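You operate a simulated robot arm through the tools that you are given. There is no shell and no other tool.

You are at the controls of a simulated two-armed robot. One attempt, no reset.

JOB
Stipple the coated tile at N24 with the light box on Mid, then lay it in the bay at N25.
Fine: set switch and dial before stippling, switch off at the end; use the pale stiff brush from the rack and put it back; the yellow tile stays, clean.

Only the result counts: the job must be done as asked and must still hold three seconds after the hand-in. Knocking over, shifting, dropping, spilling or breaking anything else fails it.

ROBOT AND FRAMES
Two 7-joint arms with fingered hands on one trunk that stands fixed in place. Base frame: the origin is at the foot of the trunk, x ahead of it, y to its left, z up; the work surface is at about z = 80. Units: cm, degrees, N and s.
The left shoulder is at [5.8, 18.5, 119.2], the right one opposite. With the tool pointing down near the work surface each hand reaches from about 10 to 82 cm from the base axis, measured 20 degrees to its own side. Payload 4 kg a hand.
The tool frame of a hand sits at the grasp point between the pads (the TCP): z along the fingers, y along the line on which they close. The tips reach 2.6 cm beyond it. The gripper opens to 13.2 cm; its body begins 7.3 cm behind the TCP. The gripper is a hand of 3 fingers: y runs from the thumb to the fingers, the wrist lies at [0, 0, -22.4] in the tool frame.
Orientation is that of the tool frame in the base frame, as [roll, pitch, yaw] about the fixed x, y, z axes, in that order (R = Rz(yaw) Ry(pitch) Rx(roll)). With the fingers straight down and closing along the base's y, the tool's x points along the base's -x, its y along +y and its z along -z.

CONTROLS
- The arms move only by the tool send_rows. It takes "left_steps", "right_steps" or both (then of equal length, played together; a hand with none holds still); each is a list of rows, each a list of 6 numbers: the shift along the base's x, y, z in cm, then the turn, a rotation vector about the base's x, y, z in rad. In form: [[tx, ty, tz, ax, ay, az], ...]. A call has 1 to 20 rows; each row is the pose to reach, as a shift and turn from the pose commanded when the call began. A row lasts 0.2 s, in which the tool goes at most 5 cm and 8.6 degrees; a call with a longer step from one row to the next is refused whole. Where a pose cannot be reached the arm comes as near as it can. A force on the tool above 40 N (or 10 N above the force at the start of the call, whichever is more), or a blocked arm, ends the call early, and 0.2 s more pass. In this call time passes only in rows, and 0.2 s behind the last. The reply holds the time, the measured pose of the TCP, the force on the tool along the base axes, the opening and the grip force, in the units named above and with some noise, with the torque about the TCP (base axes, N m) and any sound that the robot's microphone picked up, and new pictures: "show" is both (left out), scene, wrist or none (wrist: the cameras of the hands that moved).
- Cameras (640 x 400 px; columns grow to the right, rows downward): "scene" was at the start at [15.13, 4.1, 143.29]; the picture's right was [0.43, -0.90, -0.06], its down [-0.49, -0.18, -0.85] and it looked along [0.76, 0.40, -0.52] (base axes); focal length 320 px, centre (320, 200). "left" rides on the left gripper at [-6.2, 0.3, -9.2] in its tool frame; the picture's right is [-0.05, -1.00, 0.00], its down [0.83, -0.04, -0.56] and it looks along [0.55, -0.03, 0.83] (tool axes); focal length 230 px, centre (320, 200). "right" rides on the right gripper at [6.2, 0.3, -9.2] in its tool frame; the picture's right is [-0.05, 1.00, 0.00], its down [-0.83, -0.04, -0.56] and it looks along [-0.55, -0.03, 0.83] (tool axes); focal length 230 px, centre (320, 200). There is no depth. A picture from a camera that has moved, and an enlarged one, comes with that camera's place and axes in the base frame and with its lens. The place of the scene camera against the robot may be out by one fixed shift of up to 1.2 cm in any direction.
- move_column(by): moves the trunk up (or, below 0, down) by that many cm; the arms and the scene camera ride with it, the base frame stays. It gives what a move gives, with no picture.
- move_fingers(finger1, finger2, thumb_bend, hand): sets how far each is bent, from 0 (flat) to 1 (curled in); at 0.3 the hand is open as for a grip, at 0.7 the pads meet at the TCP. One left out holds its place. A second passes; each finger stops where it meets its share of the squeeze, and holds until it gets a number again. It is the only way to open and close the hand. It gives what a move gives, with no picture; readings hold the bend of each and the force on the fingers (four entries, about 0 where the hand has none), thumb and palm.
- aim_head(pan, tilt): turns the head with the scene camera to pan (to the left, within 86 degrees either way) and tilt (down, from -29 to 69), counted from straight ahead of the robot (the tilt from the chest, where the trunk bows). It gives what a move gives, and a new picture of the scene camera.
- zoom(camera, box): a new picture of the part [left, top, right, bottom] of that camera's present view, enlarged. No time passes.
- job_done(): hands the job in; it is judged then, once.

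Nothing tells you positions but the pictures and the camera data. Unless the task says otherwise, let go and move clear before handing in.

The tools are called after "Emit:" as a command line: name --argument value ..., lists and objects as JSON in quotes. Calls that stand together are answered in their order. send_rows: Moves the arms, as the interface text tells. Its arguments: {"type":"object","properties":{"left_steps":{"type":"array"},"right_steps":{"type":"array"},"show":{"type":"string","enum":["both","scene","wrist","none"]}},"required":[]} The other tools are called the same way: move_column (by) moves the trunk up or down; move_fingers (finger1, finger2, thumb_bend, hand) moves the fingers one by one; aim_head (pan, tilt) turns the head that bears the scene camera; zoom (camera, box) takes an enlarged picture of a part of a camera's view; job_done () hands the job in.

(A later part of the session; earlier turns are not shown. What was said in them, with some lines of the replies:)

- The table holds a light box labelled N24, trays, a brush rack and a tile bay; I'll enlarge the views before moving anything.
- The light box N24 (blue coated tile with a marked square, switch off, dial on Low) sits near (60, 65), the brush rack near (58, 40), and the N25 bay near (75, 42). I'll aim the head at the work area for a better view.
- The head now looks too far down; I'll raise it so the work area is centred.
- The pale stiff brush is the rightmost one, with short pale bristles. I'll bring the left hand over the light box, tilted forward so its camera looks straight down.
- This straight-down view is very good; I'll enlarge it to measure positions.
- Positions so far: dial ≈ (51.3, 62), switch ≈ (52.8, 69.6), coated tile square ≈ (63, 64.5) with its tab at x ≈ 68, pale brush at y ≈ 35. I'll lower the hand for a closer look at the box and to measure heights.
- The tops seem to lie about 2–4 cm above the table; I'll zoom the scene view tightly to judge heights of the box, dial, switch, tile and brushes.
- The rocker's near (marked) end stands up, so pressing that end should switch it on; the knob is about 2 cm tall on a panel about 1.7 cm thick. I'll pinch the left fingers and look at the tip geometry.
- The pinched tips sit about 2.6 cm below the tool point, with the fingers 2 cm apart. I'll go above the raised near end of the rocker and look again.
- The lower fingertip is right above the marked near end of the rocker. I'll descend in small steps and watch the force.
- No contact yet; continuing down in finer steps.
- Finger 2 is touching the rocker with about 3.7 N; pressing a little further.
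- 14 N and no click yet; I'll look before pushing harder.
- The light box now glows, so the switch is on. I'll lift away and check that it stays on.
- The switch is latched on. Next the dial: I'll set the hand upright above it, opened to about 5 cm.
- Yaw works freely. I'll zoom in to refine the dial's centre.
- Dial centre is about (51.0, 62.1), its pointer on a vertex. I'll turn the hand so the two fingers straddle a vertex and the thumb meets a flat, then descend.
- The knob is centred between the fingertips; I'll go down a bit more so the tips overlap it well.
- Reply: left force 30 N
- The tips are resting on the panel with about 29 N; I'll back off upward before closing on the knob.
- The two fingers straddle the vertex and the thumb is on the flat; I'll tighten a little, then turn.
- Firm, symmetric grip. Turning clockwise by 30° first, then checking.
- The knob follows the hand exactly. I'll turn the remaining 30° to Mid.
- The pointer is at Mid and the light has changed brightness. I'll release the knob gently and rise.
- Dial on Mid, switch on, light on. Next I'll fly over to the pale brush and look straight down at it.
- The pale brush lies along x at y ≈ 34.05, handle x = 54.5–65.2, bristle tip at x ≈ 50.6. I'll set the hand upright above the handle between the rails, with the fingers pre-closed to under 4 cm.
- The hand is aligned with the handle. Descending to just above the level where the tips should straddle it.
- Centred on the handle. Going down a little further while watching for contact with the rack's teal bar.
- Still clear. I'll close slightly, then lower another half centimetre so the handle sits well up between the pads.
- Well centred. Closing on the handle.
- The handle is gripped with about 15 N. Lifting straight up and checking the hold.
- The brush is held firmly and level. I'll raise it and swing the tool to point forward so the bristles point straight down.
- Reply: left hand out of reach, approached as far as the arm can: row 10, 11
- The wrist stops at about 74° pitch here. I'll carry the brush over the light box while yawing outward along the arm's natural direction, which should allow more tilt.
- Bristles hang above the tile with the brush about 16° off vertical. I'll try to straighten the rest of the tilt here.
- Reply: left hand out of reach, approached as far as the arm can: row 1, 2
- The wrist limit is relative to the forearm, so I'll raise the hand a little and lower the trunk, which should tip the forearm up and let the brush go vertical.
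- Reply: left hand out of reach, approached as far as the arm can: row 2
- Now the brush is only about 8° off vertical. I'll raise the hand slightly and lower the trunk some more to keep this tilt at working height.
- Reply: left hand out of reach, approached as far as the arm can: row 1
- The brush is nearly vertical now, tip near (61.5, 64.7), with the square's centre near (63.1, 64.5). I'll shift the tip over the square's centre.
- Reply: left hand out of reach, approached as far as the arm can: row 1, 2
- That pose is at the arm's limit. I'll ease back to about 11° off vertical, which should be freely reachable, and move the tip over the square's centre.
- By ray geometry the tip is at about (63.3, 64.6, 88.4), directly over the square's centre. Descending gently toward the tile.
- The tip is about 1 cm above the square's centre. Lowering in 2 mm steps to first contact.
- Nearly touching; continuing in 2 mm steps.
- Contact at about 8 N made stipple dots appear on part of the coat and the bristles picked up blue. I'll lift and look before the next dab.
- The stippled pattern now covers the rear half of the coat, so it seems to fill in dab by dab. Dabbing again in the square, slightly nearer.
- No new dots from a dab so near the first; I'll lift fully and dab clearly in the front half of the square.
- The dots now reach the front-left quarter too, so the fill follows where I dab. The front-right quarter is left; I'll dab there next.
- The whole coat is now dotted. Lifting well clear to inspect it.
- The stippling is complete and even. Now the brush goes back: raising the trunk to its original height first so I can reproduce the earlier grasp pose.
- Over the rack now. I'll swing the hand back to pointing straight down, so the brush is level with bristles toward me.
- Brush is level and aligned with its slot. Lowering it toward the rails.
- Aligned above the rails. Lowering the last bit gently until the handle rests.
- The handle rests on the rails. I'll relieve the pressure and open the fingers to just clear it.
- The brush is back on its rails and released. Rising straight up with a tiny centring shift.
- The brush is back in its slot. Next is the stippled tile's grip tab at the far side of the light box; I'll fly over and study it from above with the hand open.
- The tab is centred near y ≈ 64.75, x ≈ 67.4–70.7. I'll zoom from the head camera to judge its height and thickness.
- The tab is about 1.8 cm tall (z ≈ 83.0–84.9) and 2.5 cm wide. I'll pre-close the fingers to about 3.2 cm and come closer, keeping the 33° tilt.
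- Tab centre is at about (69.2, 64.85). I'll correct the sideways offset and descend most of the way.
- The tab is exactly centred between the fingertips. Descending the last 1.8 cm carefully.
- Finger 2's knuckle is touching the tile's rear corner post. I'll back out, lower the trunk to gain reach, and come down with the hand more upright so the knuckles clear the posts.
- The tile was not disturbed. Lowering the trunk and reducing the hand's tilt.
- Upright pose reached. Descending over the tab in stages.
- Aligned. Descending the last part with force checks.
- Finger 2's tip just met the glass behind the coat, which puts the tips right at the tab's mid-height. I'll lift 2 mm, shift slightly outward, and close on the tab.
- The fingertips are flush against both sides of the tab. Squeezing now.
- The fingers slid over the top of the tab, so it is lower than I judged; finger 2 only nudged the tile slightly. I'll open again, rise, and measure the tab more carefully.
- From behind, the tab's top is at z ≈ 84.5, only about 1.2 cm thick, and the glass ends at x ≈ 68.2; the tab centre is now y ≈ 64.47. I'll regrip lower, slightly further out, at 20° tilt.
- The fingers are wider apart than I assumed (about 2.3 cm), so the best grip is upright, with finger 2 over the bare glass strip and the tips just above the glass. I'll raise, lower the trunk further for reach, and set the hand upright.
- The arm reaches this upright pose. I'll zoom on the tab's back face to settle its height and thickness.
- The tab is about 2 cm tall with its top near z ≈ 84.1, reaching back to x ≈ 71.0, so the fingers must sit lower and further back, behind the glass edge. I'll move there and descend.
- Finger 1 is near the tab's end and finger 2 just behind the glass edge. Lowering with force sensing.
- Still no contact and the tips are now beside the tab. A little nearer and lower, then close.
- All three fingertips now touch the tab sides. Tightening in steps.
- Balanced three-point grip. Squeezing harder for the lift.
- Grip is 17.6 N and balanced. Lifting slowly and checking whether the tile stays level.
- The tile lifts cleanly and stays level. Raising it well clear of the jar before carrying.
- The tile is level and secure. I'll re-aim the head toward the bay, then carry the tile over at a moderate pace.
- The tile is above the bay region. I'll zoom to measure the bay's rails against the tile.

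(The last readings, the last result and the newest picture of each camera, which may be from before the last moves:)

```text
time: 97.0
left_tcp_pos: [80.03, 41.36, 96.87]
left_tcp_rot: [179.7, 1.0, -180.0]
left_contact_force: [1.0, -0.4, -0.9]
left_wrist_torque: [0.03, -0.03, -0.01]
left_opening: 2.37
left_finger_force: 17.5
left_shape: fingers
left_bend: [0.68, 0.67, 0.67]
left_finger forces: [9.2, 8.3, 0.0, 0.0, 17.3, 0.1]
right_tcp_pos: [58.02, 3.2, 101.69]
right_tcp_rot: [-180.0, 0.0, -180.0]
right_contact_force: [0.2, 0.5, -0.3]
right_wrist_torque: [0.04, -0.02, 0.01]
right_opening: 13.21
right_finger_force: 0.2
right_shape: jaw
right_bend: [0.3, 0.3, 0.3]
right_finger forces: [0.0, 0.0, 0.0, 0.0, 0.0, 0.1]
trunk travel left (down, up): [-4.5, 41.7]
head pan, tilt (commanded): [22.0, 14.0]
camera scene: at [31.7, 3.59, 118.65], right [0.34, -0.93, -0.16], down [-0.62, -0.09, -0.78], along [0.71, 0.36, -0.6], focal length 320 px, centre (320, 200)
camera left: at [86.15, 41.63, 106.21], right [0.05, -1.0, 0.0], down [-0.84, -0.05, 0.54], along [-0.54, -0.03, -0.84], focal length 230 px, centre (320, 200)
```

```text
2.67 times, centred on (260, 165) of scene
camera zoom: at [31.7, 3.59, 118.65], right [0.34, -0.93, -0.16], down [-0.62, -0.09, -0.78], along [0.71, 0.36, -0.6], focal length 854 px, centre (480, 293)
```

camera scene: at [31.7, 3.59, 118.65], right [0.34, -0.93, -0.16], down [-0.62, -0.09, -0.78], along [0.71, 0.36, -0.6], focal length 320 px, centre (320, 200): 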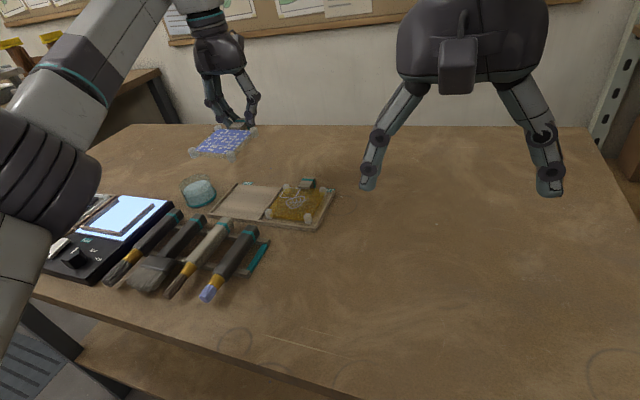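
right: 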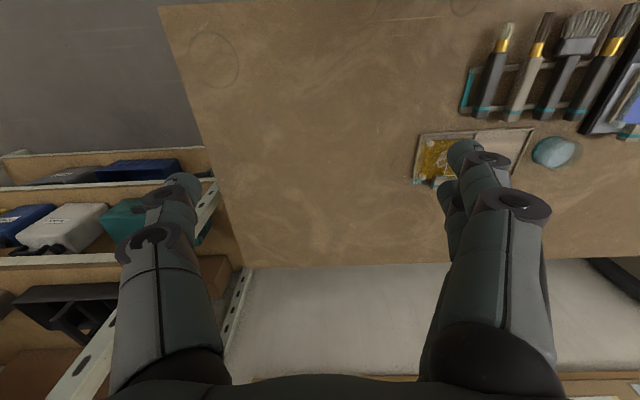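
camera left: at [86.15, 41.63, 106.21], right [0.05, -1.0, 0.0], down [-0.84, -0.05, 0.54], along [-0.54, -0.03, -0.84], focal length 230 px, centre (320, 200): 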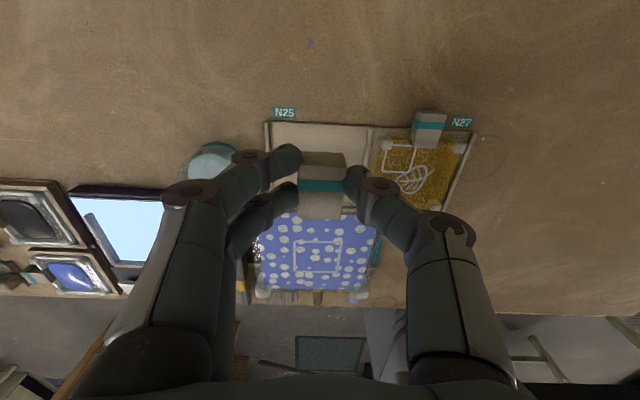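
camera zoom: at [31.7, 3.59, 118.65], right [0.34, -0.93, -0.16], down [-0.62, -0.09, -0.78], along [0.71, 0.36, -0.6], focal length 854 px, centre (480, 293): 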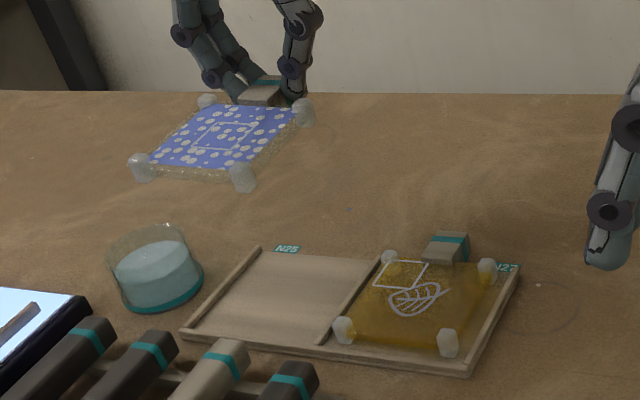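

Bay inner width runs y ≈ 35.8–46.7 and the tile is centred at y ≈ 41.4, so it's lined up. Lowering to a few centimetres above the bay.

Emit:
send_rows --left_steps '[[0, 0, -2, 0, 0, 0], [0, 0, -4, 0, 0, 0], [0, 0, -6, 0, 0, 0], [0, 0, -8, 0, 0, 0], [0, 0, -9.5, 0, 0, 0]]' --show "both"

Emit:
zoom --camera "scene" --box '[180, 130, 350, 240]'

Emit:
zoom --camera "left" --box '[220, 100, 420, 300]'

```text
time: 98.2
left_tcp_pos: [80.2, 41.47, 87.11]
left_tcp_rot: [179.9, 1.0, -180.0]
left_contact_force: [0.1, 0.2, -1.3]
left_wrist_torque: [0.0, -0.06, -0.02]
left_opening: 2.38
left_finger_force: 17.1
left_shape: fingers
left_bend: [0.68, 0.67, 0.67]
left_finger forces: [9.2, 8.3, 0.1, 0.1, 17.3, 0.0]
right_tcp_pos: [57.94, 3.26, 101.54]
right_tcp_rot: [-180.0, -0.1, -180.0]
right_contact_force: [-0.8, -0.2, 0.0]
right_wrist_torque: [0.0, 0.0, 0.0]
right_opening: 13.2
right_finger_force: 0.0
right_shape: jaw
right_bend: [0.3, 0.3, 0.3]
right_finger forces: [0.0, 0.0, 0.0, 0.0, 0.0, 0.0]
trunk travel left (down, up): [-4.5, 41.7]
head pan, tilt (commanded): [22.0, 14.0]
camera scene: at [31.73, 3.59, 118.64], right [0.34, -0.93, -0.16], down [-0.62, -0.09, -0.78], along [0.71, 0.36, -0.6], focal length 320 px, centre (320, 200)
camera left: at [86.14, 41.7, 96.4], right [0.05, -1.0, 0.0], down [-0.84, -0.04, 0.54], along [-0.54, -0.03, -0.84], focal length 230 px, centre (320, 200)
```

scene: 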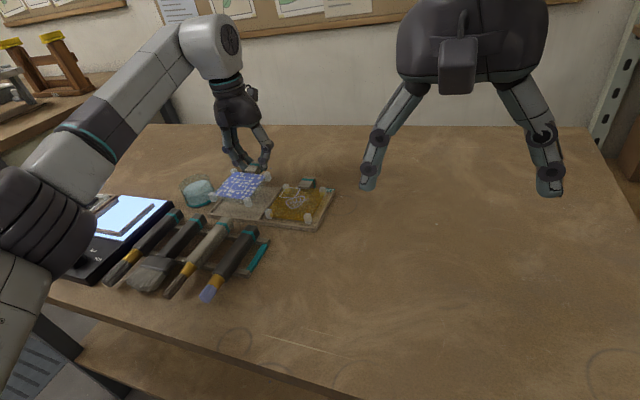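
left: 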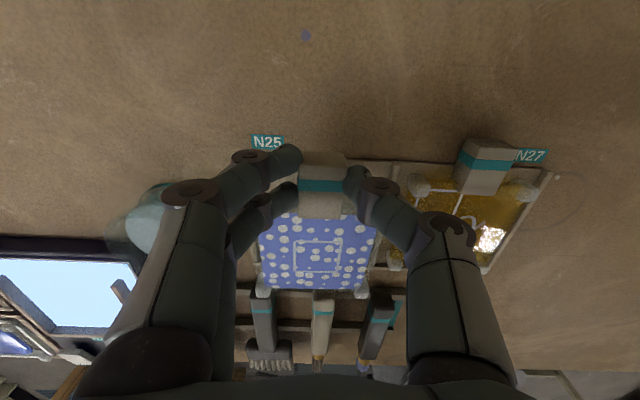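

```text
3.64 times, centred on (265, 185) of scene
camera zoom: at [31.73, 3.59, 118.64], right [0.34, -0.93, -0.16], down [-0.62, -0.09, -0.78], along [0.71, 0.36, -0.6], focal length 1165 px, centre (520, 254)
```

zoom: 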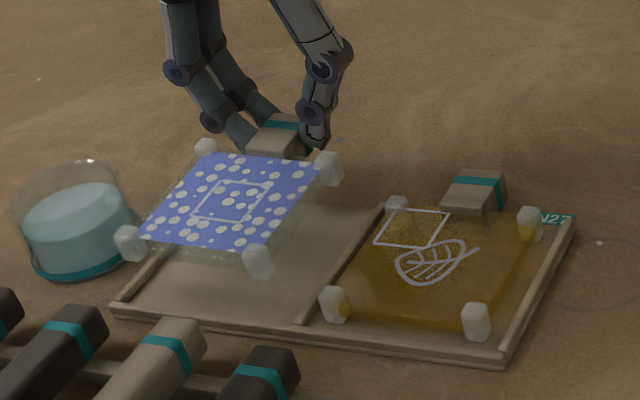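

```text
2.00 times, centred on (320, 200) of left
camera zoom: at [86.14, 41.7, 96.4], right [0.05, -1.0, 0.0], down [-0.84, -0.04, 0.54], along [-0.54, -0.03, -0.84], focal length 460 px, centre (320, 200)
```

zoom: 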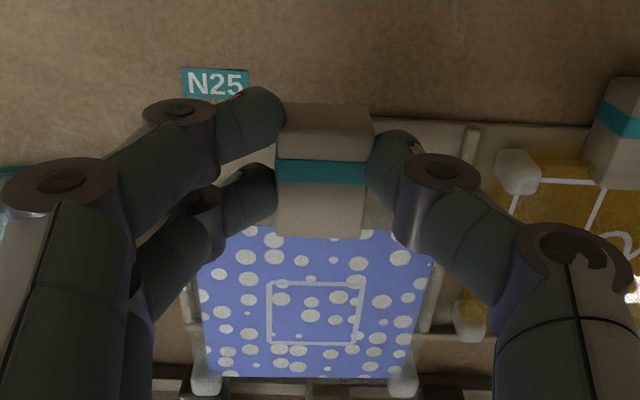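

The tile is level over N25. I'll lower to about a centimetre above the floor with a small outward shift, then compare its posts with the rails.

Emit:
send_rows --left_steps '[[0.1, -0.05, -0.8, 0, 0, 0], [0.2, -0.1, -1.5, 0, 0, 0], [0.2, -0.1, -2.0, 0, 0, 0]]' --show "both"

Emit:
zoom --camera "scene" --box '[180, 140, 350, 240]'

Emit:
zoom --camera "left" --box '[220, 100, 420, 300]'

```text
time: 99.0
left_tcp_pos: [80.41, 41.36, 85.36]
left_tcp_rot: [179.8, 1.0, -180.0]
left_contact_force: [0.7, -0.8, -0.4]
left_wrist_torque: [-0.02, -0.01, -0.03]
left_opening: 2.4
left_finger_force: 16.9
left_shape: fingers
left_bend: [0.68, 0.67, 0.67]
left_finger forces: [9.2, 8.3, 0.0, 0.0, 17.3, 0.0]
right_tcp_pos: [58.0, 3.3, 101.68]
right_tcp_rot: [-180.0, 0.0, -180.0]
right_contact_force: [-0.1, 0.0, 0.3]
right_wrist_torque: [0.0, 0.0, 0.04]
right_opening: 13.17
right_finger_force: 0.0
right_shape: jaw
right_bend: [0.3, 0.3, 0.3]
right_finger forces: [0.1, 0.0, 0.0, 0.1, 0.1, 0.0]
trunk travel left (down, up): [-4.5, 41.7]
head pan, tilt (commanded): [22.0, 14.0]
camera scene: at [31.71, 3.59, 118.64], right [0.34, -0.93, -0.16], down [-0.62, -0.09, -0.78], along [0.71, 0.36, -0.6], focal length 320 px, centre (320, 200)
camera left: at [86.33, 41.59, 94.58], right [0.05, -1.0, 0.0], down [-0.84, -0.04, 0.54], along [-0.54, -0.03, -0.84], focal length 230 px, centre (320, 200)
```

scene: 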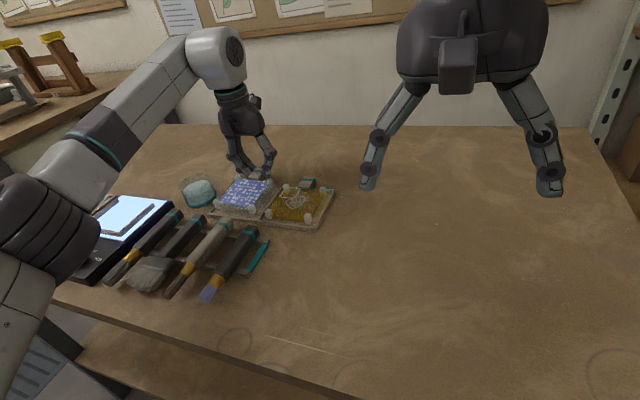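
left: 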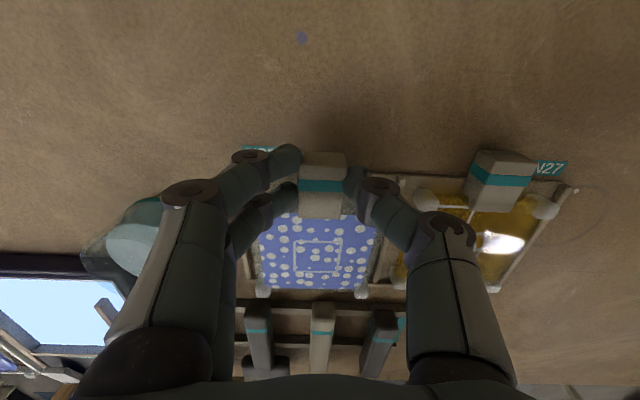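

```text
3.76 times, centred on (265, 190) of scene
camera zoom: at [31.71, 3.59, 118.64], right [0.34, -0.93, -0.16], down [-0.62, -0.09, -0.78], along [0.71, 0.36, -0.6], focal length 1206 px, centre (527, 238)
```

zoom: 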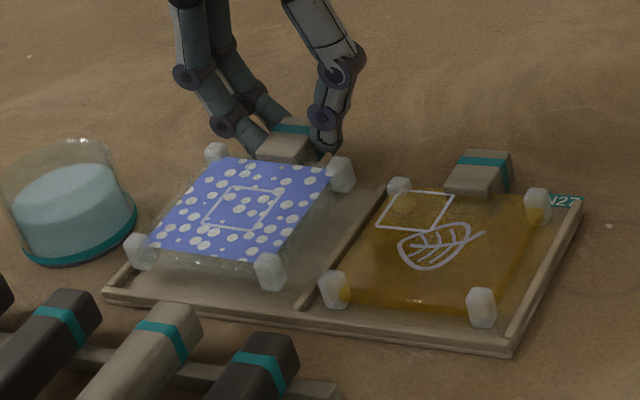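

```text
2.00 times, centred on (320, 200) of left
camera zoom: at [86.33, 41.59, 94.58], right [0.05, -1.0, 0.0], down [-0.84, -0.04, 0.54], along [-0.54, -0.03, -0.84], focal length 460 px, centre (320, 200)
```

zoom: 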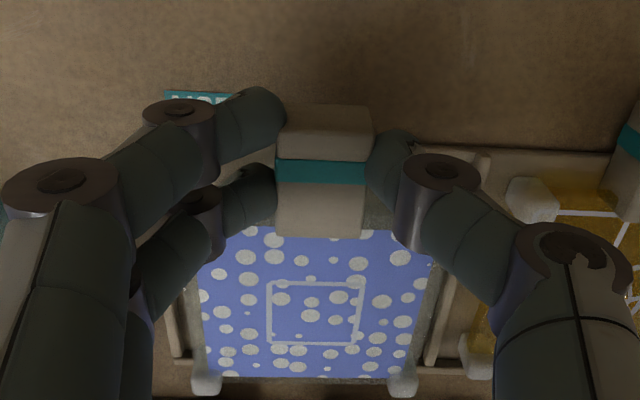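

By triangulation the tile's front posts will clear the front rail by about 0.65 cm and it sits centred sideways. Lowering the last centimetre with force checks.

Emit:
send_rows --left_steps '[[0, 0, -0.4, 0, 0, 0], [0, 0, -0.7, 0, 0, 0], [0, 0, -0.9, 0, 0, 0]]' --show "none"

Emit:
zoom --camera "scene" --box '[180, 140, 350, 240]'

```text
time: 99.8
left_tcp_pos: [80.31, 41.37, 84.44]
left_tcp_rot: [179.8, 1.1, 180.0]
left_contact_force: [0.9, 0.2, -0.9]
left_wrist_torque: [0.0, -0.03, -0.02]
left_opening: 2.42
left_finger_force: 17.4
left_shape: fingers
left_bend: [0.68, 0.67, 0.67]
left_finger forces: [9.2, 8.4, 0.0, 0.1, 17.2, 0.0]
right_tcp_pos: [58.05, 3.33, 101.67]
right_tcp_rot: [180.0, 0.0, -180.0]
right_contact_force: [0.5, 0.9, 0.3]
right_wrist_torque: [-0.01, 0.0, 0.02]
right_opening: 13.18
right_finger_force: 0.1
right_shape: jaw
right_bend: [0.3, 0.3, 0.3]
right_finger forces: [0.1, 0.0, 0.0, 0.0, 0.1, 0.1]
trunk travel left (down, up): [-4.5, 41.7]
head pan, tilt (commanded): [22.0, 14.0]
```

```text
3.76 times, centred on (265, 190) of scene
camera zoom: at [31.71, 3.58, 118.64], right [0.34, -0.93, -0.16], down [-0.62, -0.09, -0.78], along [0.71, 0.36, -0.6], focal length 1206 px, centre (527, 238)
```

zoom: 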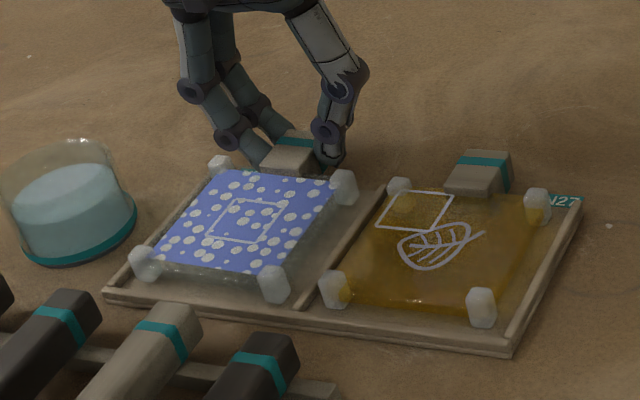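

Almost down; continuing in 2 mm steps until it touches.

Emit:
send_rows --left_steps '[[0, 0, -0.2, 0, 0, 0], [0, 0, -0.4, 0, 0, 0]]' --show "none"

```text
time: 100.4
left_tcp_pos: [80.33, 41.41, 83.99]
left_tcp_rot: [179.8, 1.1, -180.0]
left_contact_force: [-0.1, 0.1, -0.1]
left_wrist_torque: [-0.01, 0.04, 0.05]
left_opening: 2.4
left_finger_force: 17.9
left_shape: fingers
left_bend: [0.68, 0.68, 0.67]
left_finger forces: [8.8, 9.1, 0.0, 0.0, 17.5, 0.0]
right_tcp_pos: [57.97, 3.29, 101.64]
right_tcp_rot: [-180.0, -0.1, 180.0]
right_contact_force: [0.6, 0.9, 0.0]
right_wrist_torque: [0.02, -0.02, 0.02]
right_opening: 13.18
right_finger_force: 0.0
right_shape: jaw
right_bend: [0.3, 0.3, 0.3]
right_finger forces: [0.0, 0.0, 0.0, 0.0, 0.0, 0.1]
trunk travel left (down, up): [-4.5, 41.7]
head pan, tilt (commanded): [22.0, 14.0]
```

Emit:
send_rows --left_steps '[[0, 0, -0.2, 0, 0, 0]]' --show "none"

Emit:
zoom --camera "scene" --box '[180, 140, 350, 240]'

Emit:
zoom --camera "left" --box '[220, 100, 420, 300]'

```text
time: 100.8
left_tcp_pos: [80.26, 41.47, 83.84]
left_tcp_rot: [179.8, 1.1, 180.0]
left_contact_force: [0.6, -0.4, 1.4]
left_wrist_torque: [-0.1, 0.0, 0.05]
left_opening: 2.4
left_finger_force: 18.4
left_shape: fingers
left_bend: [0.68, 0.67, 0.67]
left_finger forces: [9.2, 9.5, 0.1, 0.1, 18.0, 0.0]
right_tcp_pos: [58.03, 3.26, 101.67]
right_tcp_rot: [180.0, 0.0, 180.0]
right_contact_force: [0.2, 0.1, -0.5]
right_wrist_torque: [-0.03, -0.02, 0.03]
right_opening: 13.2
right_finger_force: 0.1
right_shape: jaw
right_bend: [0.3, 0.3, 0.3]
right_finger forces: [0.0, 0.0, 0.1, 0.0, 0.1, 0.0]
trunk travel left (down, up): [-4.5, 41.7]
head pan, tilt (commanded): [22.0, 14.0]
```

```text
3.76 times, centred on (265, 190) of scene
camera zoom: at [31.68, 3.57, 118.66], right [0.34, -0.93, -0.16], down [-0.62, -0.09, -0.78], along [0.71, 0.36, -0.6], focal length 1206 px, centre (527, 238)
```

zoom: 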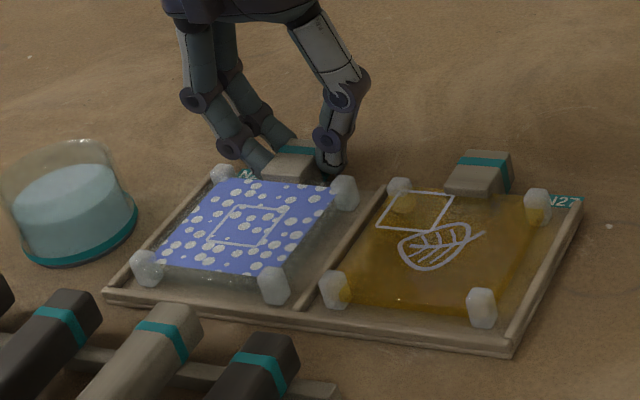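

```text
2.00 times, centred on (320, 200) of left
camera zoom: at [86.26, 41.68, 93.16], right [0.05, -1.0, 0.0], down [-0.84, -0.04, 0.54], along [-0.54, -0.03, -0.84], focal length 460 px, centre (320, 200)
```

zoom: 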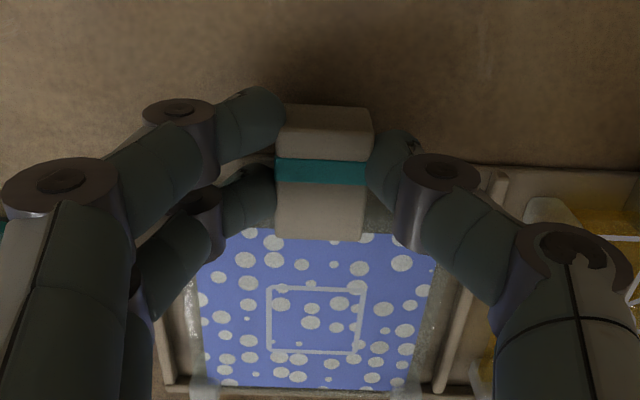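

The tile rests on the bay floor, inside the rails, level. Releasing in small steps because the fingertips lengthen downward as they open.

Emit:
move_fingers --hand "left" --finger1 0.64 --finger2 0.64 --thumb_bend 0.64

Emit:
move_fingers --hand "left" --finger1 0.618 --finger2 0.618 --thumb_bend 0.618

Emit:
zoom --camera "scene" --box '[180, 140, 350, 240]'

Emit:
zoom --camera "left" --box '[220, 100, 420, 300]'

```text
time: 101.8
left_tcp_pos: [80.21, 41.41, 83.91]
left_tcp_rot: [179.8, 1.1, -180.0]
left_contact_force: [1.3, 0.4, 5.2]
left_wrist_torque: [-0.01, -0.03, -0.05]
left_opening: 2.65
left_finger_force: 2.9
left_shape: fingers
left_bend: [0.63, 0.63, 0.64]
left_finger forces: [1.3, 2.1, 0.1, 0.1, 2.5, 0.0]
right_tcp_pos: [58.04, 3.18, 101.7]
right_tcp_rot: [-180.0, 0.0, 180.0]
right_contact_force: [0.3, 1.3, -1.1]
right_wrist_torque: [-0.05, -0.01, 0.03]
right_opening: 13.21
right_finger_force: 0.1
right_shape: jaw
right_bend: [0.3, 0.3, 0.3]
right_finger forces: [0.0, 0.1, 0.1, 0.1, 0.0, 0.0]
trunk travel left (down, up): [-4.5, 41.7]
head pan, tilt (commanded): [22.0, 14.0]
```

```text
time: 102.8
left_tcp_pos: [80.27, 41.5, 83.94]
left_tcp_rot: [179.8, 1.0, -179.9]
left_contact_force: [-0.6, -0.2, 0.1]
left_wrist_torque: [0.03, 0.01, -0.01]
left_opening: 3.08
left_finger_force: 0.0
left_shape: fingers
left_bend: [0.61, 0.61, 0.61]
left_finger forces: [0.0, 0.1, 0.0, 0.1, 0.0, 0.1]
right_tcp_pos: [57.96, 3.32, 101.65]
right_tcp_rot: [180.0, 0.0, 180.0]
right_contact_force: [-1.1, 0.3, 0.5]
right_wrist_torque: [0.05, 0.03, -0.01]
right_opening: 13.19
right_finger_force: 0.0
right_shape: jaw
right_bend: [0.3, 0.3, 0.3]
right_finger forces: [0.0, 0.1, 0.0, 0.0, 0.1, 0.1]
trunk travel left (down, up): [-4.5, 41.7]
head pan, tilt (commanded): [22.0, 14.0]
```

```text
3.76 times, centred on (265, 190) of scene
camera zoom: at [31.7, 3.57, 118.65], right [0.34, -0.93, -0.16], down [-0.62, -0.09, -0.78], along [0.71, 0.36, -0.6], focal length 1206 px, centre (527, 238)
```

zoom: 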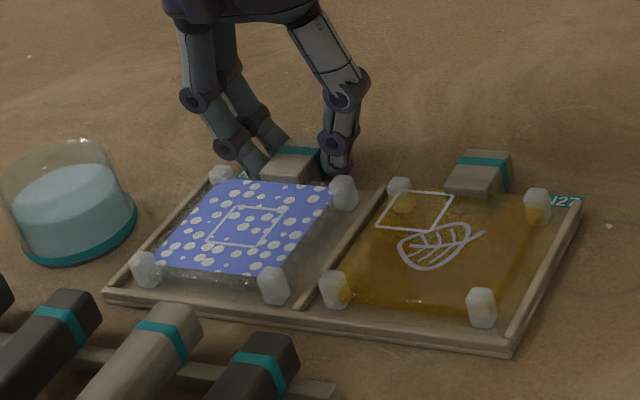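

```text
2.00 times, centred on (320, 200) of left
camera zoom: at [86.27, 41.68, 93.11], right [0.05, -1.0, 0.0], down [-0.84, -0.04, 0.54], along [-0.54, -0.03, -0.84], focal length 460 px, centre (320, 200)
```

zoom: 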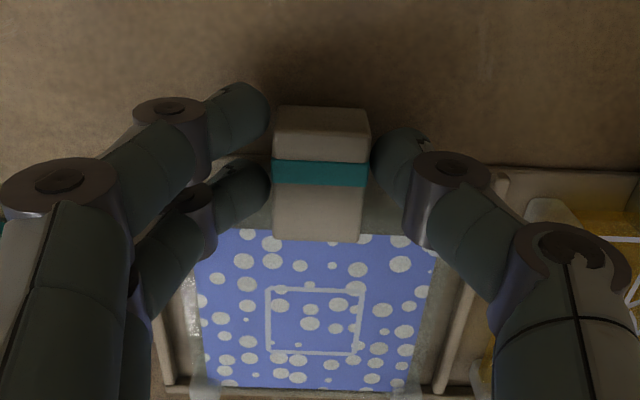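

Released and seated in N25. Rising straight up slowly first, then clear.

Emit:
send_rows --left_steps '[[0, 0, 0.4, 0, 0, 0], [0, 0, 1.0, 0, 0, 0], [0, 0, 2.0, 0, 0, 0], [0, 0, 5, 0, 0, 0], [0, 0, 9.5, 0, 0, 0], [0, 0, 14, 0, 0, 0]]' --show "both"

Emit:
zoom --camera "scene" --box '[180, 140, 350, 240]'

Emit:
zoom --camera "left" --box '[240, 100, 480, 280]'

```text
time: 104.2
left_tcp_pos: [80.15, 41.41, 97.81]
left_tcp_rot: [179.8, 1.1, 180.0]
left_contact_force: [-0.5, 0.4, 0.9]
left_wrist_torque: [-0.01, -0.01, 0.03]
left_opening: 3.12
left_finger_force: 0.0
left_shape: fingers
left_bend: [0.61, 0.61, 0.61]
left_finger forces: [0.1, 0.1, 0.0, 0.1, 0.0, 0.1]
right_tcp_pos: [57.85, 3.08, 101.64]
right_tcp_rot: [179.9, 0.1, 180.0]
right_contact_force: [-0.4, 0.3, 0.4]
right_wrist_torque: [0.04, -0.05, 0.01]
right_opening: 13.2
right_finger_force: 0.0
right_shape: jaw
right_bend: [0.3, 0.3, 0.3]
right_finger forces: [0.0, 0.0, 0.0, 0.1, 0.0, 0.1]
trunk travel left (down, up): [-4.5, 41.7]
head pan, tilt (commanded): [22.0, 14.0]
camera scene: at [31.59, 3.44, 118.71], right [0.34, -0.93, -0.16], down [-0.62, -0.09, -0.78], along [0.71, 0.36, -0.6], focal length 320 px, centre (320, 200)
camera left: at [86.22, 41.69, 107.14], right [0.05, -1.0, 0.0], down [-0.84, -0.05, 0.54], along [-0.54, -0.03, -0.84], focal length 230 px, centre (320, 200)
```

scene: 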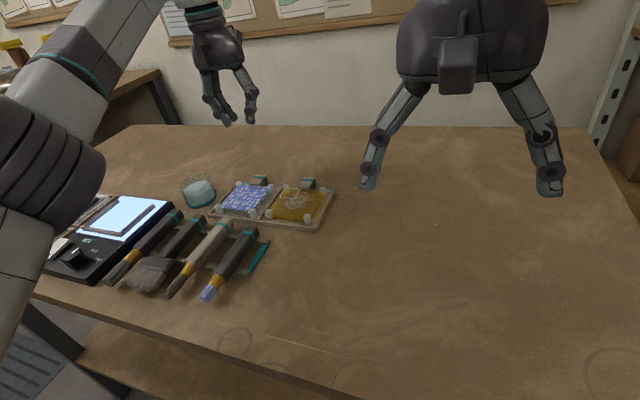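
left: 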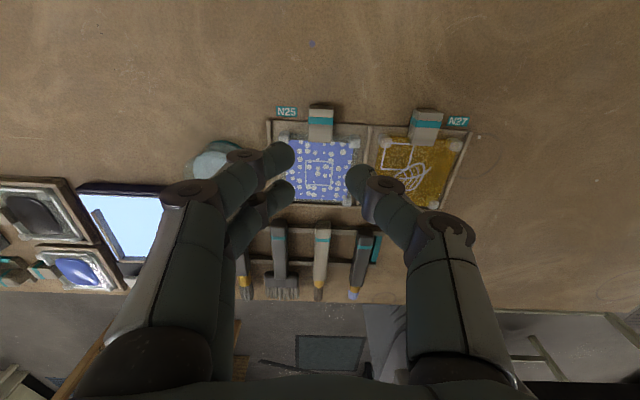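

```text
3.76 times, centred on (265, 190) of scene
camera zoom: at [31.59, 3.44, 118.71], right [0.34, -0.93, -0.16], down [-0.62, -0.09, -0.78], along [0.71, 0.36, -0.6], focal length 1206 px, centre (527, 238)
```

zoom: 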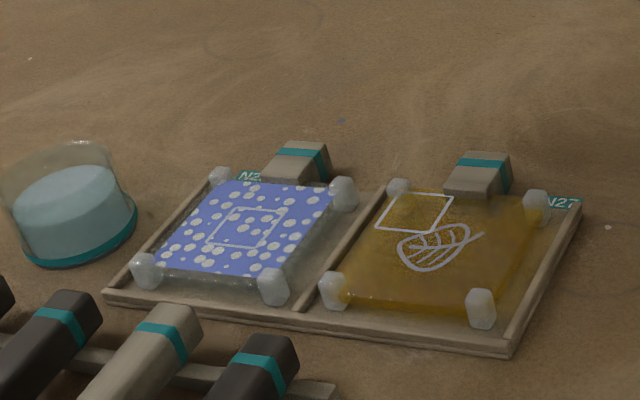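

```text
2.22 times, centred on (360, 190) of left
camera zoom: at [86.22, 41.69, 107.14], right [0.05, -1.0, 0.0], down [-0.84, -0.05, 0.54], along [-0.54, -0.03, -0.84], focal length 511 px, centre (231, 222)
```

zoom: 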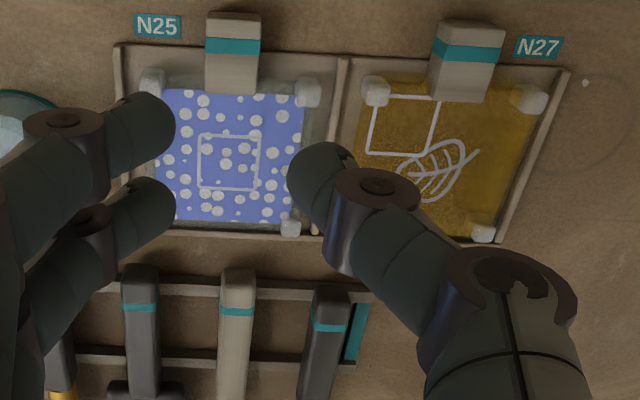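

The stippled tile lies neatly in N25 and the yellow tile is untouched. Last step: switch off. I'll fly back to the rocker, whose far end is now the raised one, tilting to 33° on the way.

Emit:
send_rows --left_steps '[[-2.5, 3, 1, 0, -0.06, 0], [-5.5, 6, 2, 0, -0.12, 0], [-8.5, 9, 2, 0, -0.18, 0], [-11.5, 12, 2, 0, -0.245, 0], [-14.5, 15, 2, 0, -0.31, 0], [-17.5, 18, 2, 0, -0.375, 0], [-20.5, 21.5, 2, 0, -0.44, 0], [-23.5, 24.5, 1, 0, -0.5, 0], [-26, 27.6, 0, 0, -0.557, 0]]' --show "none"

Emit:
move_fingers --hand "left" --finger1 0.7 --finger2 0.7 --thumb_bend 0.7

Emit:
aim_head --pan 42 --tilt 20

Emit:
zoom --camera "left" --box '[160, 80, 480, 280]'

```text
time: 106.2
left_tcp_pos: [54.2, 68.91, 97.84]
left_tcp_rot: [179.8, 33.1, 179.9]
left_contact_force: [0.1, 0.5, 0.2]
left_wrist_torque: [-0.01, 0.01, -0.02]
left_opening: 3.12
left_finger_force: 0.1
left_shape: fingers
left_bend: [0.61, 0.61, 0.61]
left_finger forces: [0.1, 0.0, 0.0, 0.0, 0.1, 0.0]
right_tcp_pos: [57.88, 3.19, 101.69]
right_tcp_rot: [-180.0, 0.0, -180.0]
right_contact_force: [-0.4, -0.1, 0.2]
right_wrist_torque: [0.0, -0.01, 0.01]
right_opening: 13.2
right_finger_force: 0.2
right_shape: jaw
right_bend: [0.3, 0.3, 0.3]
right_finger forces: [0.0, 0.0, 0.0, 0.1, 0.0, 0.0]
trunk travel left (down, up): [-4.5, 41.7]
head pan, tilt (commanded): [22.0, 14.0]
```

```text
time: 107.2
left_tcp_pos: [54.37, 68.91, 97.53]
left_tcp_rot: [179.9, 33.0, 179.9]
left_contact_force: [1.0, -0.6, 0.4]
left_wrist_torque: [0.02, 0.02, -0.04]
left_opening: 0.64
left_finger_force: 0.1
left_shape: fingers
left_bend: [0.7, 0.7, 0.7]
left_finger forces: [0.1, 0.0, 0.1, 0.1, 0.1, 0.1]
right_tcp_pos: [57.98, 3.18, 101.57]
right_tcp_rot: [-180.0, 0.0, -179.9]
right_contact_force: [0.0, 0.0, -0.2]
right_wrist_torque: [-0.02, -0.01, 0.02]
right_opening: 13.21
right_finger_force: 0.3
right_shape: jaw
right_bend: [0.3, 0.3, 0.3]
right_finger forces: [0.0, 0.1, 0.0, 0.0, 0.0, 0.0]
trunk travel left (down, up): [-4.5, 41.7]
head pan, tilt (commanded): [22.0, 14.0]
```

```text
time: 108.0
left_tcp_pos: [54.19, 68.96, 97.69]
left_tcp_rot: [179.7, 33.1, -179.9]
left_contact_force: [-0.2, 0.3, -0.5]
left_wrist_torque: [-0.01, 0.0, 0.02]
left_opening: 0.61
left_finger_force: 0.0
left_shape: fingers
left_bend: [0.7, 0.7, 0.7]
left_finger forces: [0.1, 0.0, 0.0, 0.0, 0.1, 0.1]
right_tcp_pos: [58.14, 3.25, 101.63]
right_tcp_rot: [180.0, 0.0, 179.9]
right_contact_force: [-0.2, 0.3, 0.8]
right_wrist_torque: [0.01, 0.0, 0.03]
right_opening: 13.2
right_finger_force: 0.0
right_shape: jaw
right_bend: [0.3, 0.3, 0.3]
right_finger forces: [0.0, 0.1, 0.1, 0.0, 0.0, 0.1]
trunk travel left (down, up): [-4.5, 41.7]
head pan, tilt (commanded): [42.0, 20.0]
camera scene: at [29.7, 6.3, 118.51], right [0.6, -0.74, -0.28], down [-0.63, -0.23, -0.74], along [0.49, 0.63, -0.61], focal length 320 px, centre (320, 200)
```

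scene: 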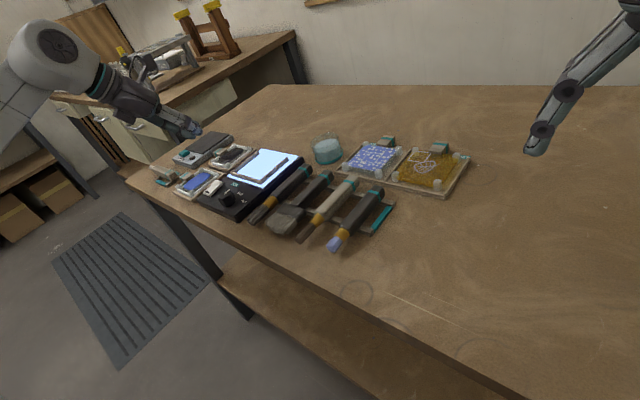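

```text
2.00 times, centred on (320, 180) of left
camera zoom: at [54.52, 69.2, 108.71], right [0.04, -1.0, 0.03], down [-1.0, -0.04, 0.01], along [-0.01, -0.03, -1.0], focal length 460 px, centre (320, 240)
```

zoom: 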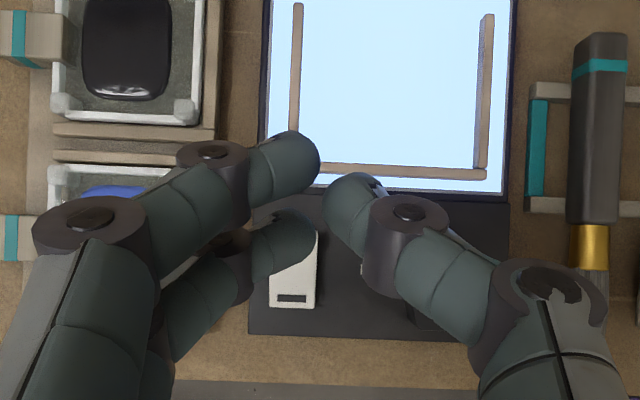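

Fingertip 2 is above the rocker's raised far end. Descending toward it.

Emit:
send_rows --left_steps '[[0, 0.1, -3, 0, 0, 0], [0, 0.15, -6, 0, 0, 0], [0, 0.15, -8.5, 0, 0, 0], [0, 0.15, -10.3, 0, 0, 0]]' --show "both"

Emit:
zoom --camera "left" --box '[240, 110, 400, 230]'

Emit:
zoom --camera "scene" --box '[170, 130, 290, 220]'

```text
time: 109.0
left_tcp_pos: [54.37, 69.18, 87.39]
left_tcp_rot: [179.7, 33.0, 180.0]
left_contact_force: [0.1, -1.0, 0.7]
left_wrist_torque: [0.02, -0.02, -0.04]
left_opening: 0.6
left_finger_force: 0.1
left_shape: fingers
left_bend: [0.7, 0.7, 0.7]
left_finger forces: [0.0, 0.0, 0.1, 0.1, 0.0, 0.1]
right_tcp_pos: [57.98, 3.24, 101.51]
right_tcp_rot: [-180.0, 0.0, 179.9]
right_contact_force: [0.7, 0.5, -0.4]
right_wrist_torque: [-0.02, 0.02, -0.02]
right_opening: 13.18
right_finger_force: 0.1
right_shape: jaw
right_bend: [0.3, 0.3, 0.3]
right_finger forces: [0.0, 0.1, 0.0, 0.0, 0.0, 0.0]
trunk travel left (down, up): [-4.5, 41.7]
head pan, tilt (commanded): [42.0, 20.0]
camera scene: at [29.71, 6.32, 118.5], right [0.61, -0.74, -0.28], down [-0.63, -0.23, -0.74], along [0.49, 0.63, -0.61], focal length 320 px, centre (320, 200)
camera left: at [54.42, 69.46, 98.49], right [0.05, -1.0, 0.03], down [-1.0, -0.05, 0.01], along [-0.01, -0.03, -1.0], focal length 230 px, centre (320, 200)
```

scene: 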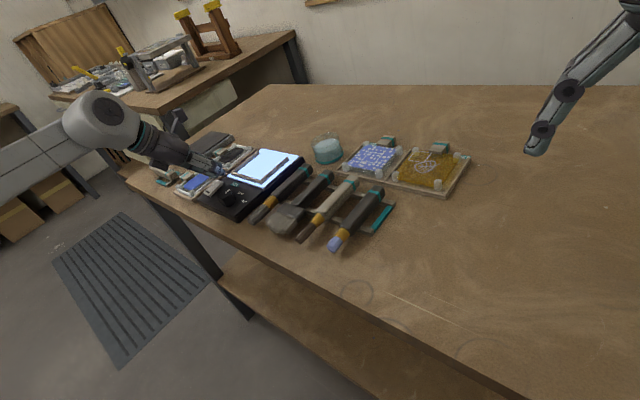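
left: 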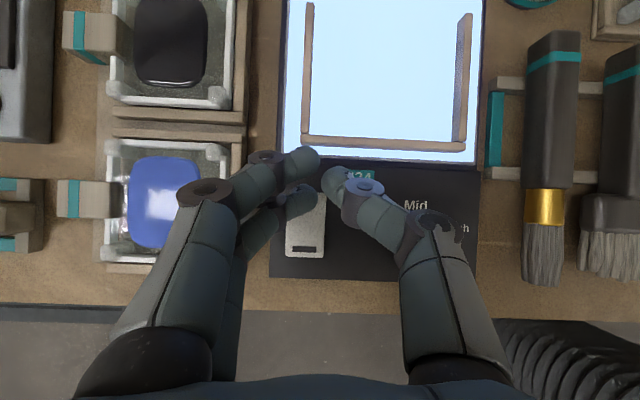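

```text
3.33 times, centred on (320, 170) of left
camera zoom: at [54.42, 69.46, 98.49], right [0.05, -1.0, 0.03], down [-1.0, -0.05, 0.01], along [-0.01, -0.03, -1.0], focal length 767 px, centre (320, 300)
```

zoom: 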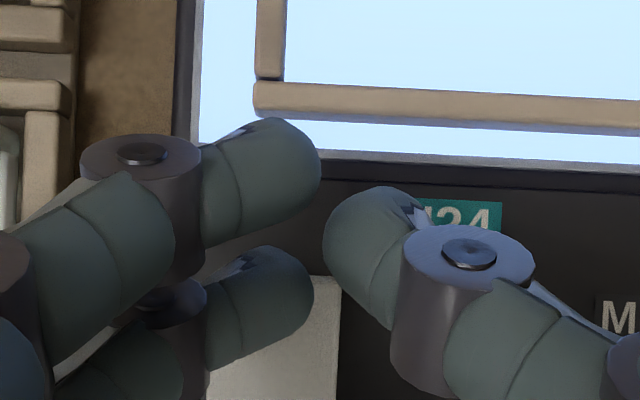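

```text
4.44 times, centred on (230, 175) of scene
camera zoom: at [29.71, 6.32, 118.5], right [0.61, -0.74, -0.28], down [-0.63, -0.23, -0.74], along [0.49, 0.63, -0.61], focal length 1424 px, centre (720, 311)
```

zoom: 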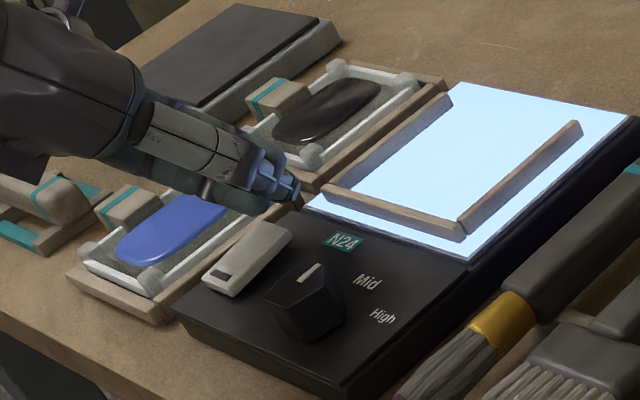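

The far end of the rocker is at x ≈ 54.65; I'll shift back 0.4 cm and press down in small steps.

Emit:
send_rows --left_steps '[[-0.4, 0, 0, 0, 0, 0], [-0.4, 0, -0.5, 0, 0, 0], [-0.4, 0, -0.8, 0, 0, 0], [-0.4, 0, -1.0, 0, 0, 0]]' --show "none"

```text
time: 110.0
left_tcp_pos: [53.63, 69.22, 86.53]
left_tcp_rot: [179.8, 33.0, -180.0]
left_contact_force: [0.0, 0.7, 2.6]
left_wrist_torque: [0.05, 0.0, 0.02]
left_opening: 0.59
left_finger_force: 1.1
left_shape: fingers
left_bend: [0.7, 0.7, 0.7]
left_finger forces: [0.0, 1.6, 0.0, 0.0, 0.1, 0.1]
right_tcp_pos: [58.06, 3.25, 101.68]
right_tcp_rot: [180.0, 0.0, -180.0]
right_contact_force: [0.0, -0.1, 1.1]
right_wrist_torque: [0.01, 0.02, 0.01]
right_opening: 13.18
right_finger_force: 0.1
right_shape: jaw
right_bend: [0.3, 0.3, 0.3]
right_finger forces: [0.0, 0.0, 0.1, 0.1, 0.0, 0.0]
trunk travel left (down, up): [-4.5, 41.7]
head pan, tilt (commanded): [42.0, 20.0]
```

Contact with the rocker; pressing a bit more as I did for switching on.

Emit:
send_rows --left_steps '[[0, 0, -0.2, 0, 0, 0], [0, 0, -0.4, 0, 0, 0]]' --show "none"

Emit:
zoom --camera "scene" --box '[170, 130, 290, 220]'

```text
time: 110.6
left_tcp_pos: [53.81, 69.18, 86.18]
left_tcp_rot: [179.7, 33.2, 180.0]
left_contact_force: [0.2, 0.4, 3.8]
left_wrist_torque: [0.07, -0.01, 0.02]
left_opening: 0.62
left_finger_force: 2.4
left_shape: fingers
left_bend: [0.7, 0.7, 0.7]
left_finger forces: [0.0, 4.1, 0.1, 0.0, 0.0, 0.0]
right_tcp_pos: [57.95, 3.14, 101.63]
right_tcp_rot: [180.0, 0.0, 179.9]
right_contact_force: [0.4, 1.1, 0.0]
right_wrist_torque: [0.0, -0.03, 0.0]
right_opening: 13.19
right_finger_force: 0.1
right_shape: jaw
right_bend: [0.3, 0.3, 0.3]
right_finger forces: [0.0, 0.0, 0.1, 0.0, 0.0, 0.0]
trunk travel left (down, up): [-4.5, 41.7]
head pan, tilt (commanded): [42.0, 20.0]
```

```text
4.44 times, centred on (230, 175) of scene
camera zoom: at [29.66, 6.27, 118.53], right [0.61, -0.74, -0.28], down [-0.63, -0.23, -0.74], along [0.49, 0.63, -0.61], focal length 1424 px, centre (720, 311)
```

zoom: 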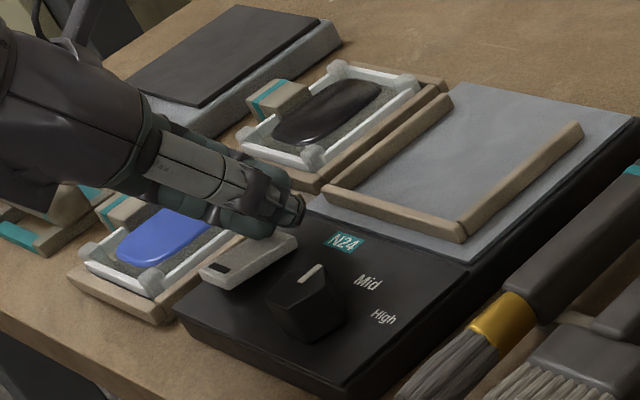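

The light went off. Lifting away and checking that the switch stays off and nothing else moved.

Emit:
send_rows --left_steps '[[0, 0, 1.0, 0, 0, 0], [0, 0, 4.0, 0, 0, 0], [0, 0, 8.5, 0, 0, 0], [0, -1, 13, 0, 0, 0], [-2, -3, 17, 0, 0.1, 0], [-4, -6, 20, 0, 0.2, 0], [-6, -9, 22, 0, 0.3, 0]]' --show "both"

Emit:
zoom --camera "scene" --box '[150, 120, 310, 230]'

Emit:
zoom --camera "scene" --box '[300, 110, 500, 260]'

```text
time: 112.2
left_tcp_pos: [47.64, 60.27, 108.11]
left_tcp_rot: [179.8, 15.8, 179.9]
left_contact_force: [0.5, 0.5, -0.1]
left_wrist_torque: [0.03, -0.02, 0.04]
left_opening: 0.62
left_finger_force: 0.0
left_shape: fingers
left_bend: [0.7, 0.7, 0.7]
left_finger forces: [0.0, 0.1, 0.1, 0.0, 0.0, 0.0]
right_tcp_pos: [58.05, 3.14, 101.67]
right_tcp_rot: [180.0, 0.0, 180.0]
right_contact_force: [-0.5, 0.3, -0.6]
right_wrist_torque: [-0.01, -0.03, 0.01]
right_opening: 13.18
right_finger_force: 0.0
right_shape: jaw
right_bend: [0.3, 0.3, 0.3]
right_finger forces: [0.1, 0.1, 0.1, 0.0, 0.0, 0.0]
trunk travel left (down, up): [-4.5, 41.7]
head pan, tilt (commanded): [42.0, 20.0]
camera scene: at [29.69, 6.22, 118.52], right [0.61, -0.74, -0.29], down [-0.63, -0.23, -0.74], along [0.49, 0.63, -0.61], focal length 320 px, centre (320, 200)
camera left: at [51.15, 60.54, 118.7], right [0.05, -1.0, 0.01], down [-0.95, -0.05, 0.31], along [-0.31, -0.03, -0.95], focal length 230 px, centre (320, 200)
```

scene: 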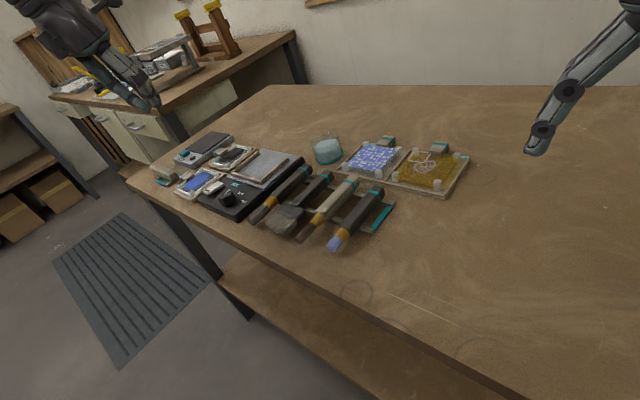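
left: 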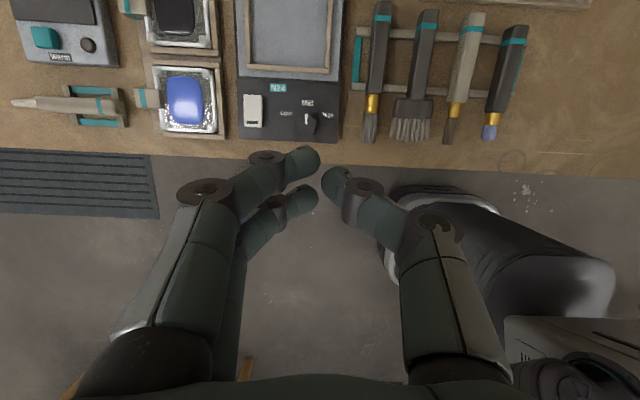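

```text
3.64 times, centred on (230, 175) of scene
camera zoom: at [29.69, 6.22, 118.52], right [0.61, -0.74, -0.29], down [-0.63, -0.23, -0.74], along [0.49, 0.63, -0.61], focal length 1165 px, centre (647, 291)
```

zoom: 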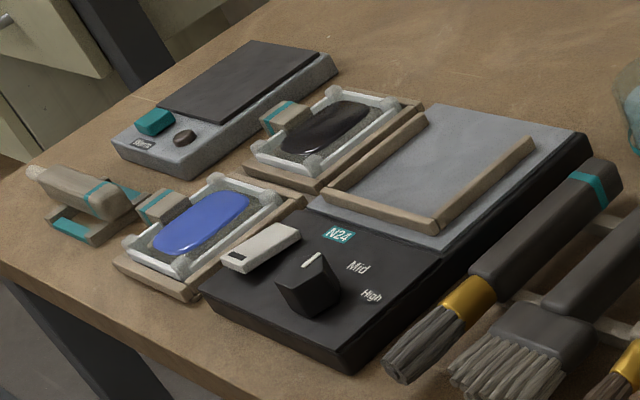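

```text
2.67 times, centred on (400, 185) of scene
camera zoom: at [29.69, 6.22, 118.52], right [0.61, -0.74, -0.29], down [-0.63, -0.23, -0.74], along [0.49, 0.63, -0.61], focal length 854 px, centre (107, 240)
```

zoom: 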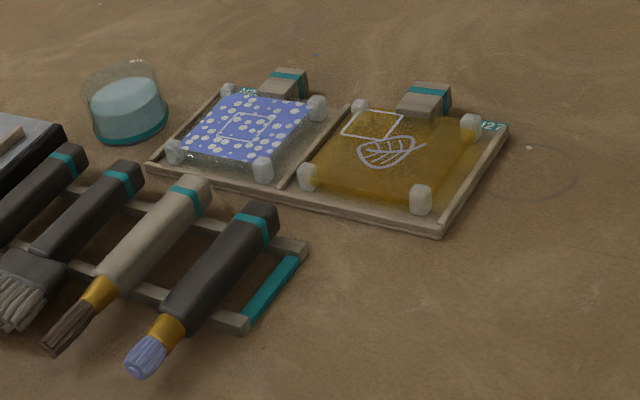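

Everything is as asked. The light box is off with the dial still on Mid, and the pale brush is back across its rack rails. The stippled tile lies in N25, the yellow tile is untouched, and the hand is clear, so I'm handing in.

Emit:
job_done

```text
The job is handed in.
```

I've handed the job in: the N24 tile is stippled with the light box on Mid and now lies in the bay at N25. I don't have the judge's verdict.

- **Light box:** I switched it on and turned the dial from Low to Mid before stippling. I switched it off as the last step. The dial is still on Mid.
- **Stippling:** I used the brush with short pale bristles and made four dabs at about 6–8 N. The dots cover the whole coat. One dab added nothing new because it was too close to the first.
- **Brush:** It is back across both rack rails in its original slot, with blue on the bristles.
- **Tile:** It sits flat inside the N25 rails, with its tab facing the same way as the yellow tile's.
- **Everything else:** The yellow tile, the other brushes, the jar and the trays look undisturbed in the last pictures.

My first try at gripping the tile's tab slid over the top and nudged the tile about 0.4 cm sideways in its tray. The second grip held, and the coat was not touched.
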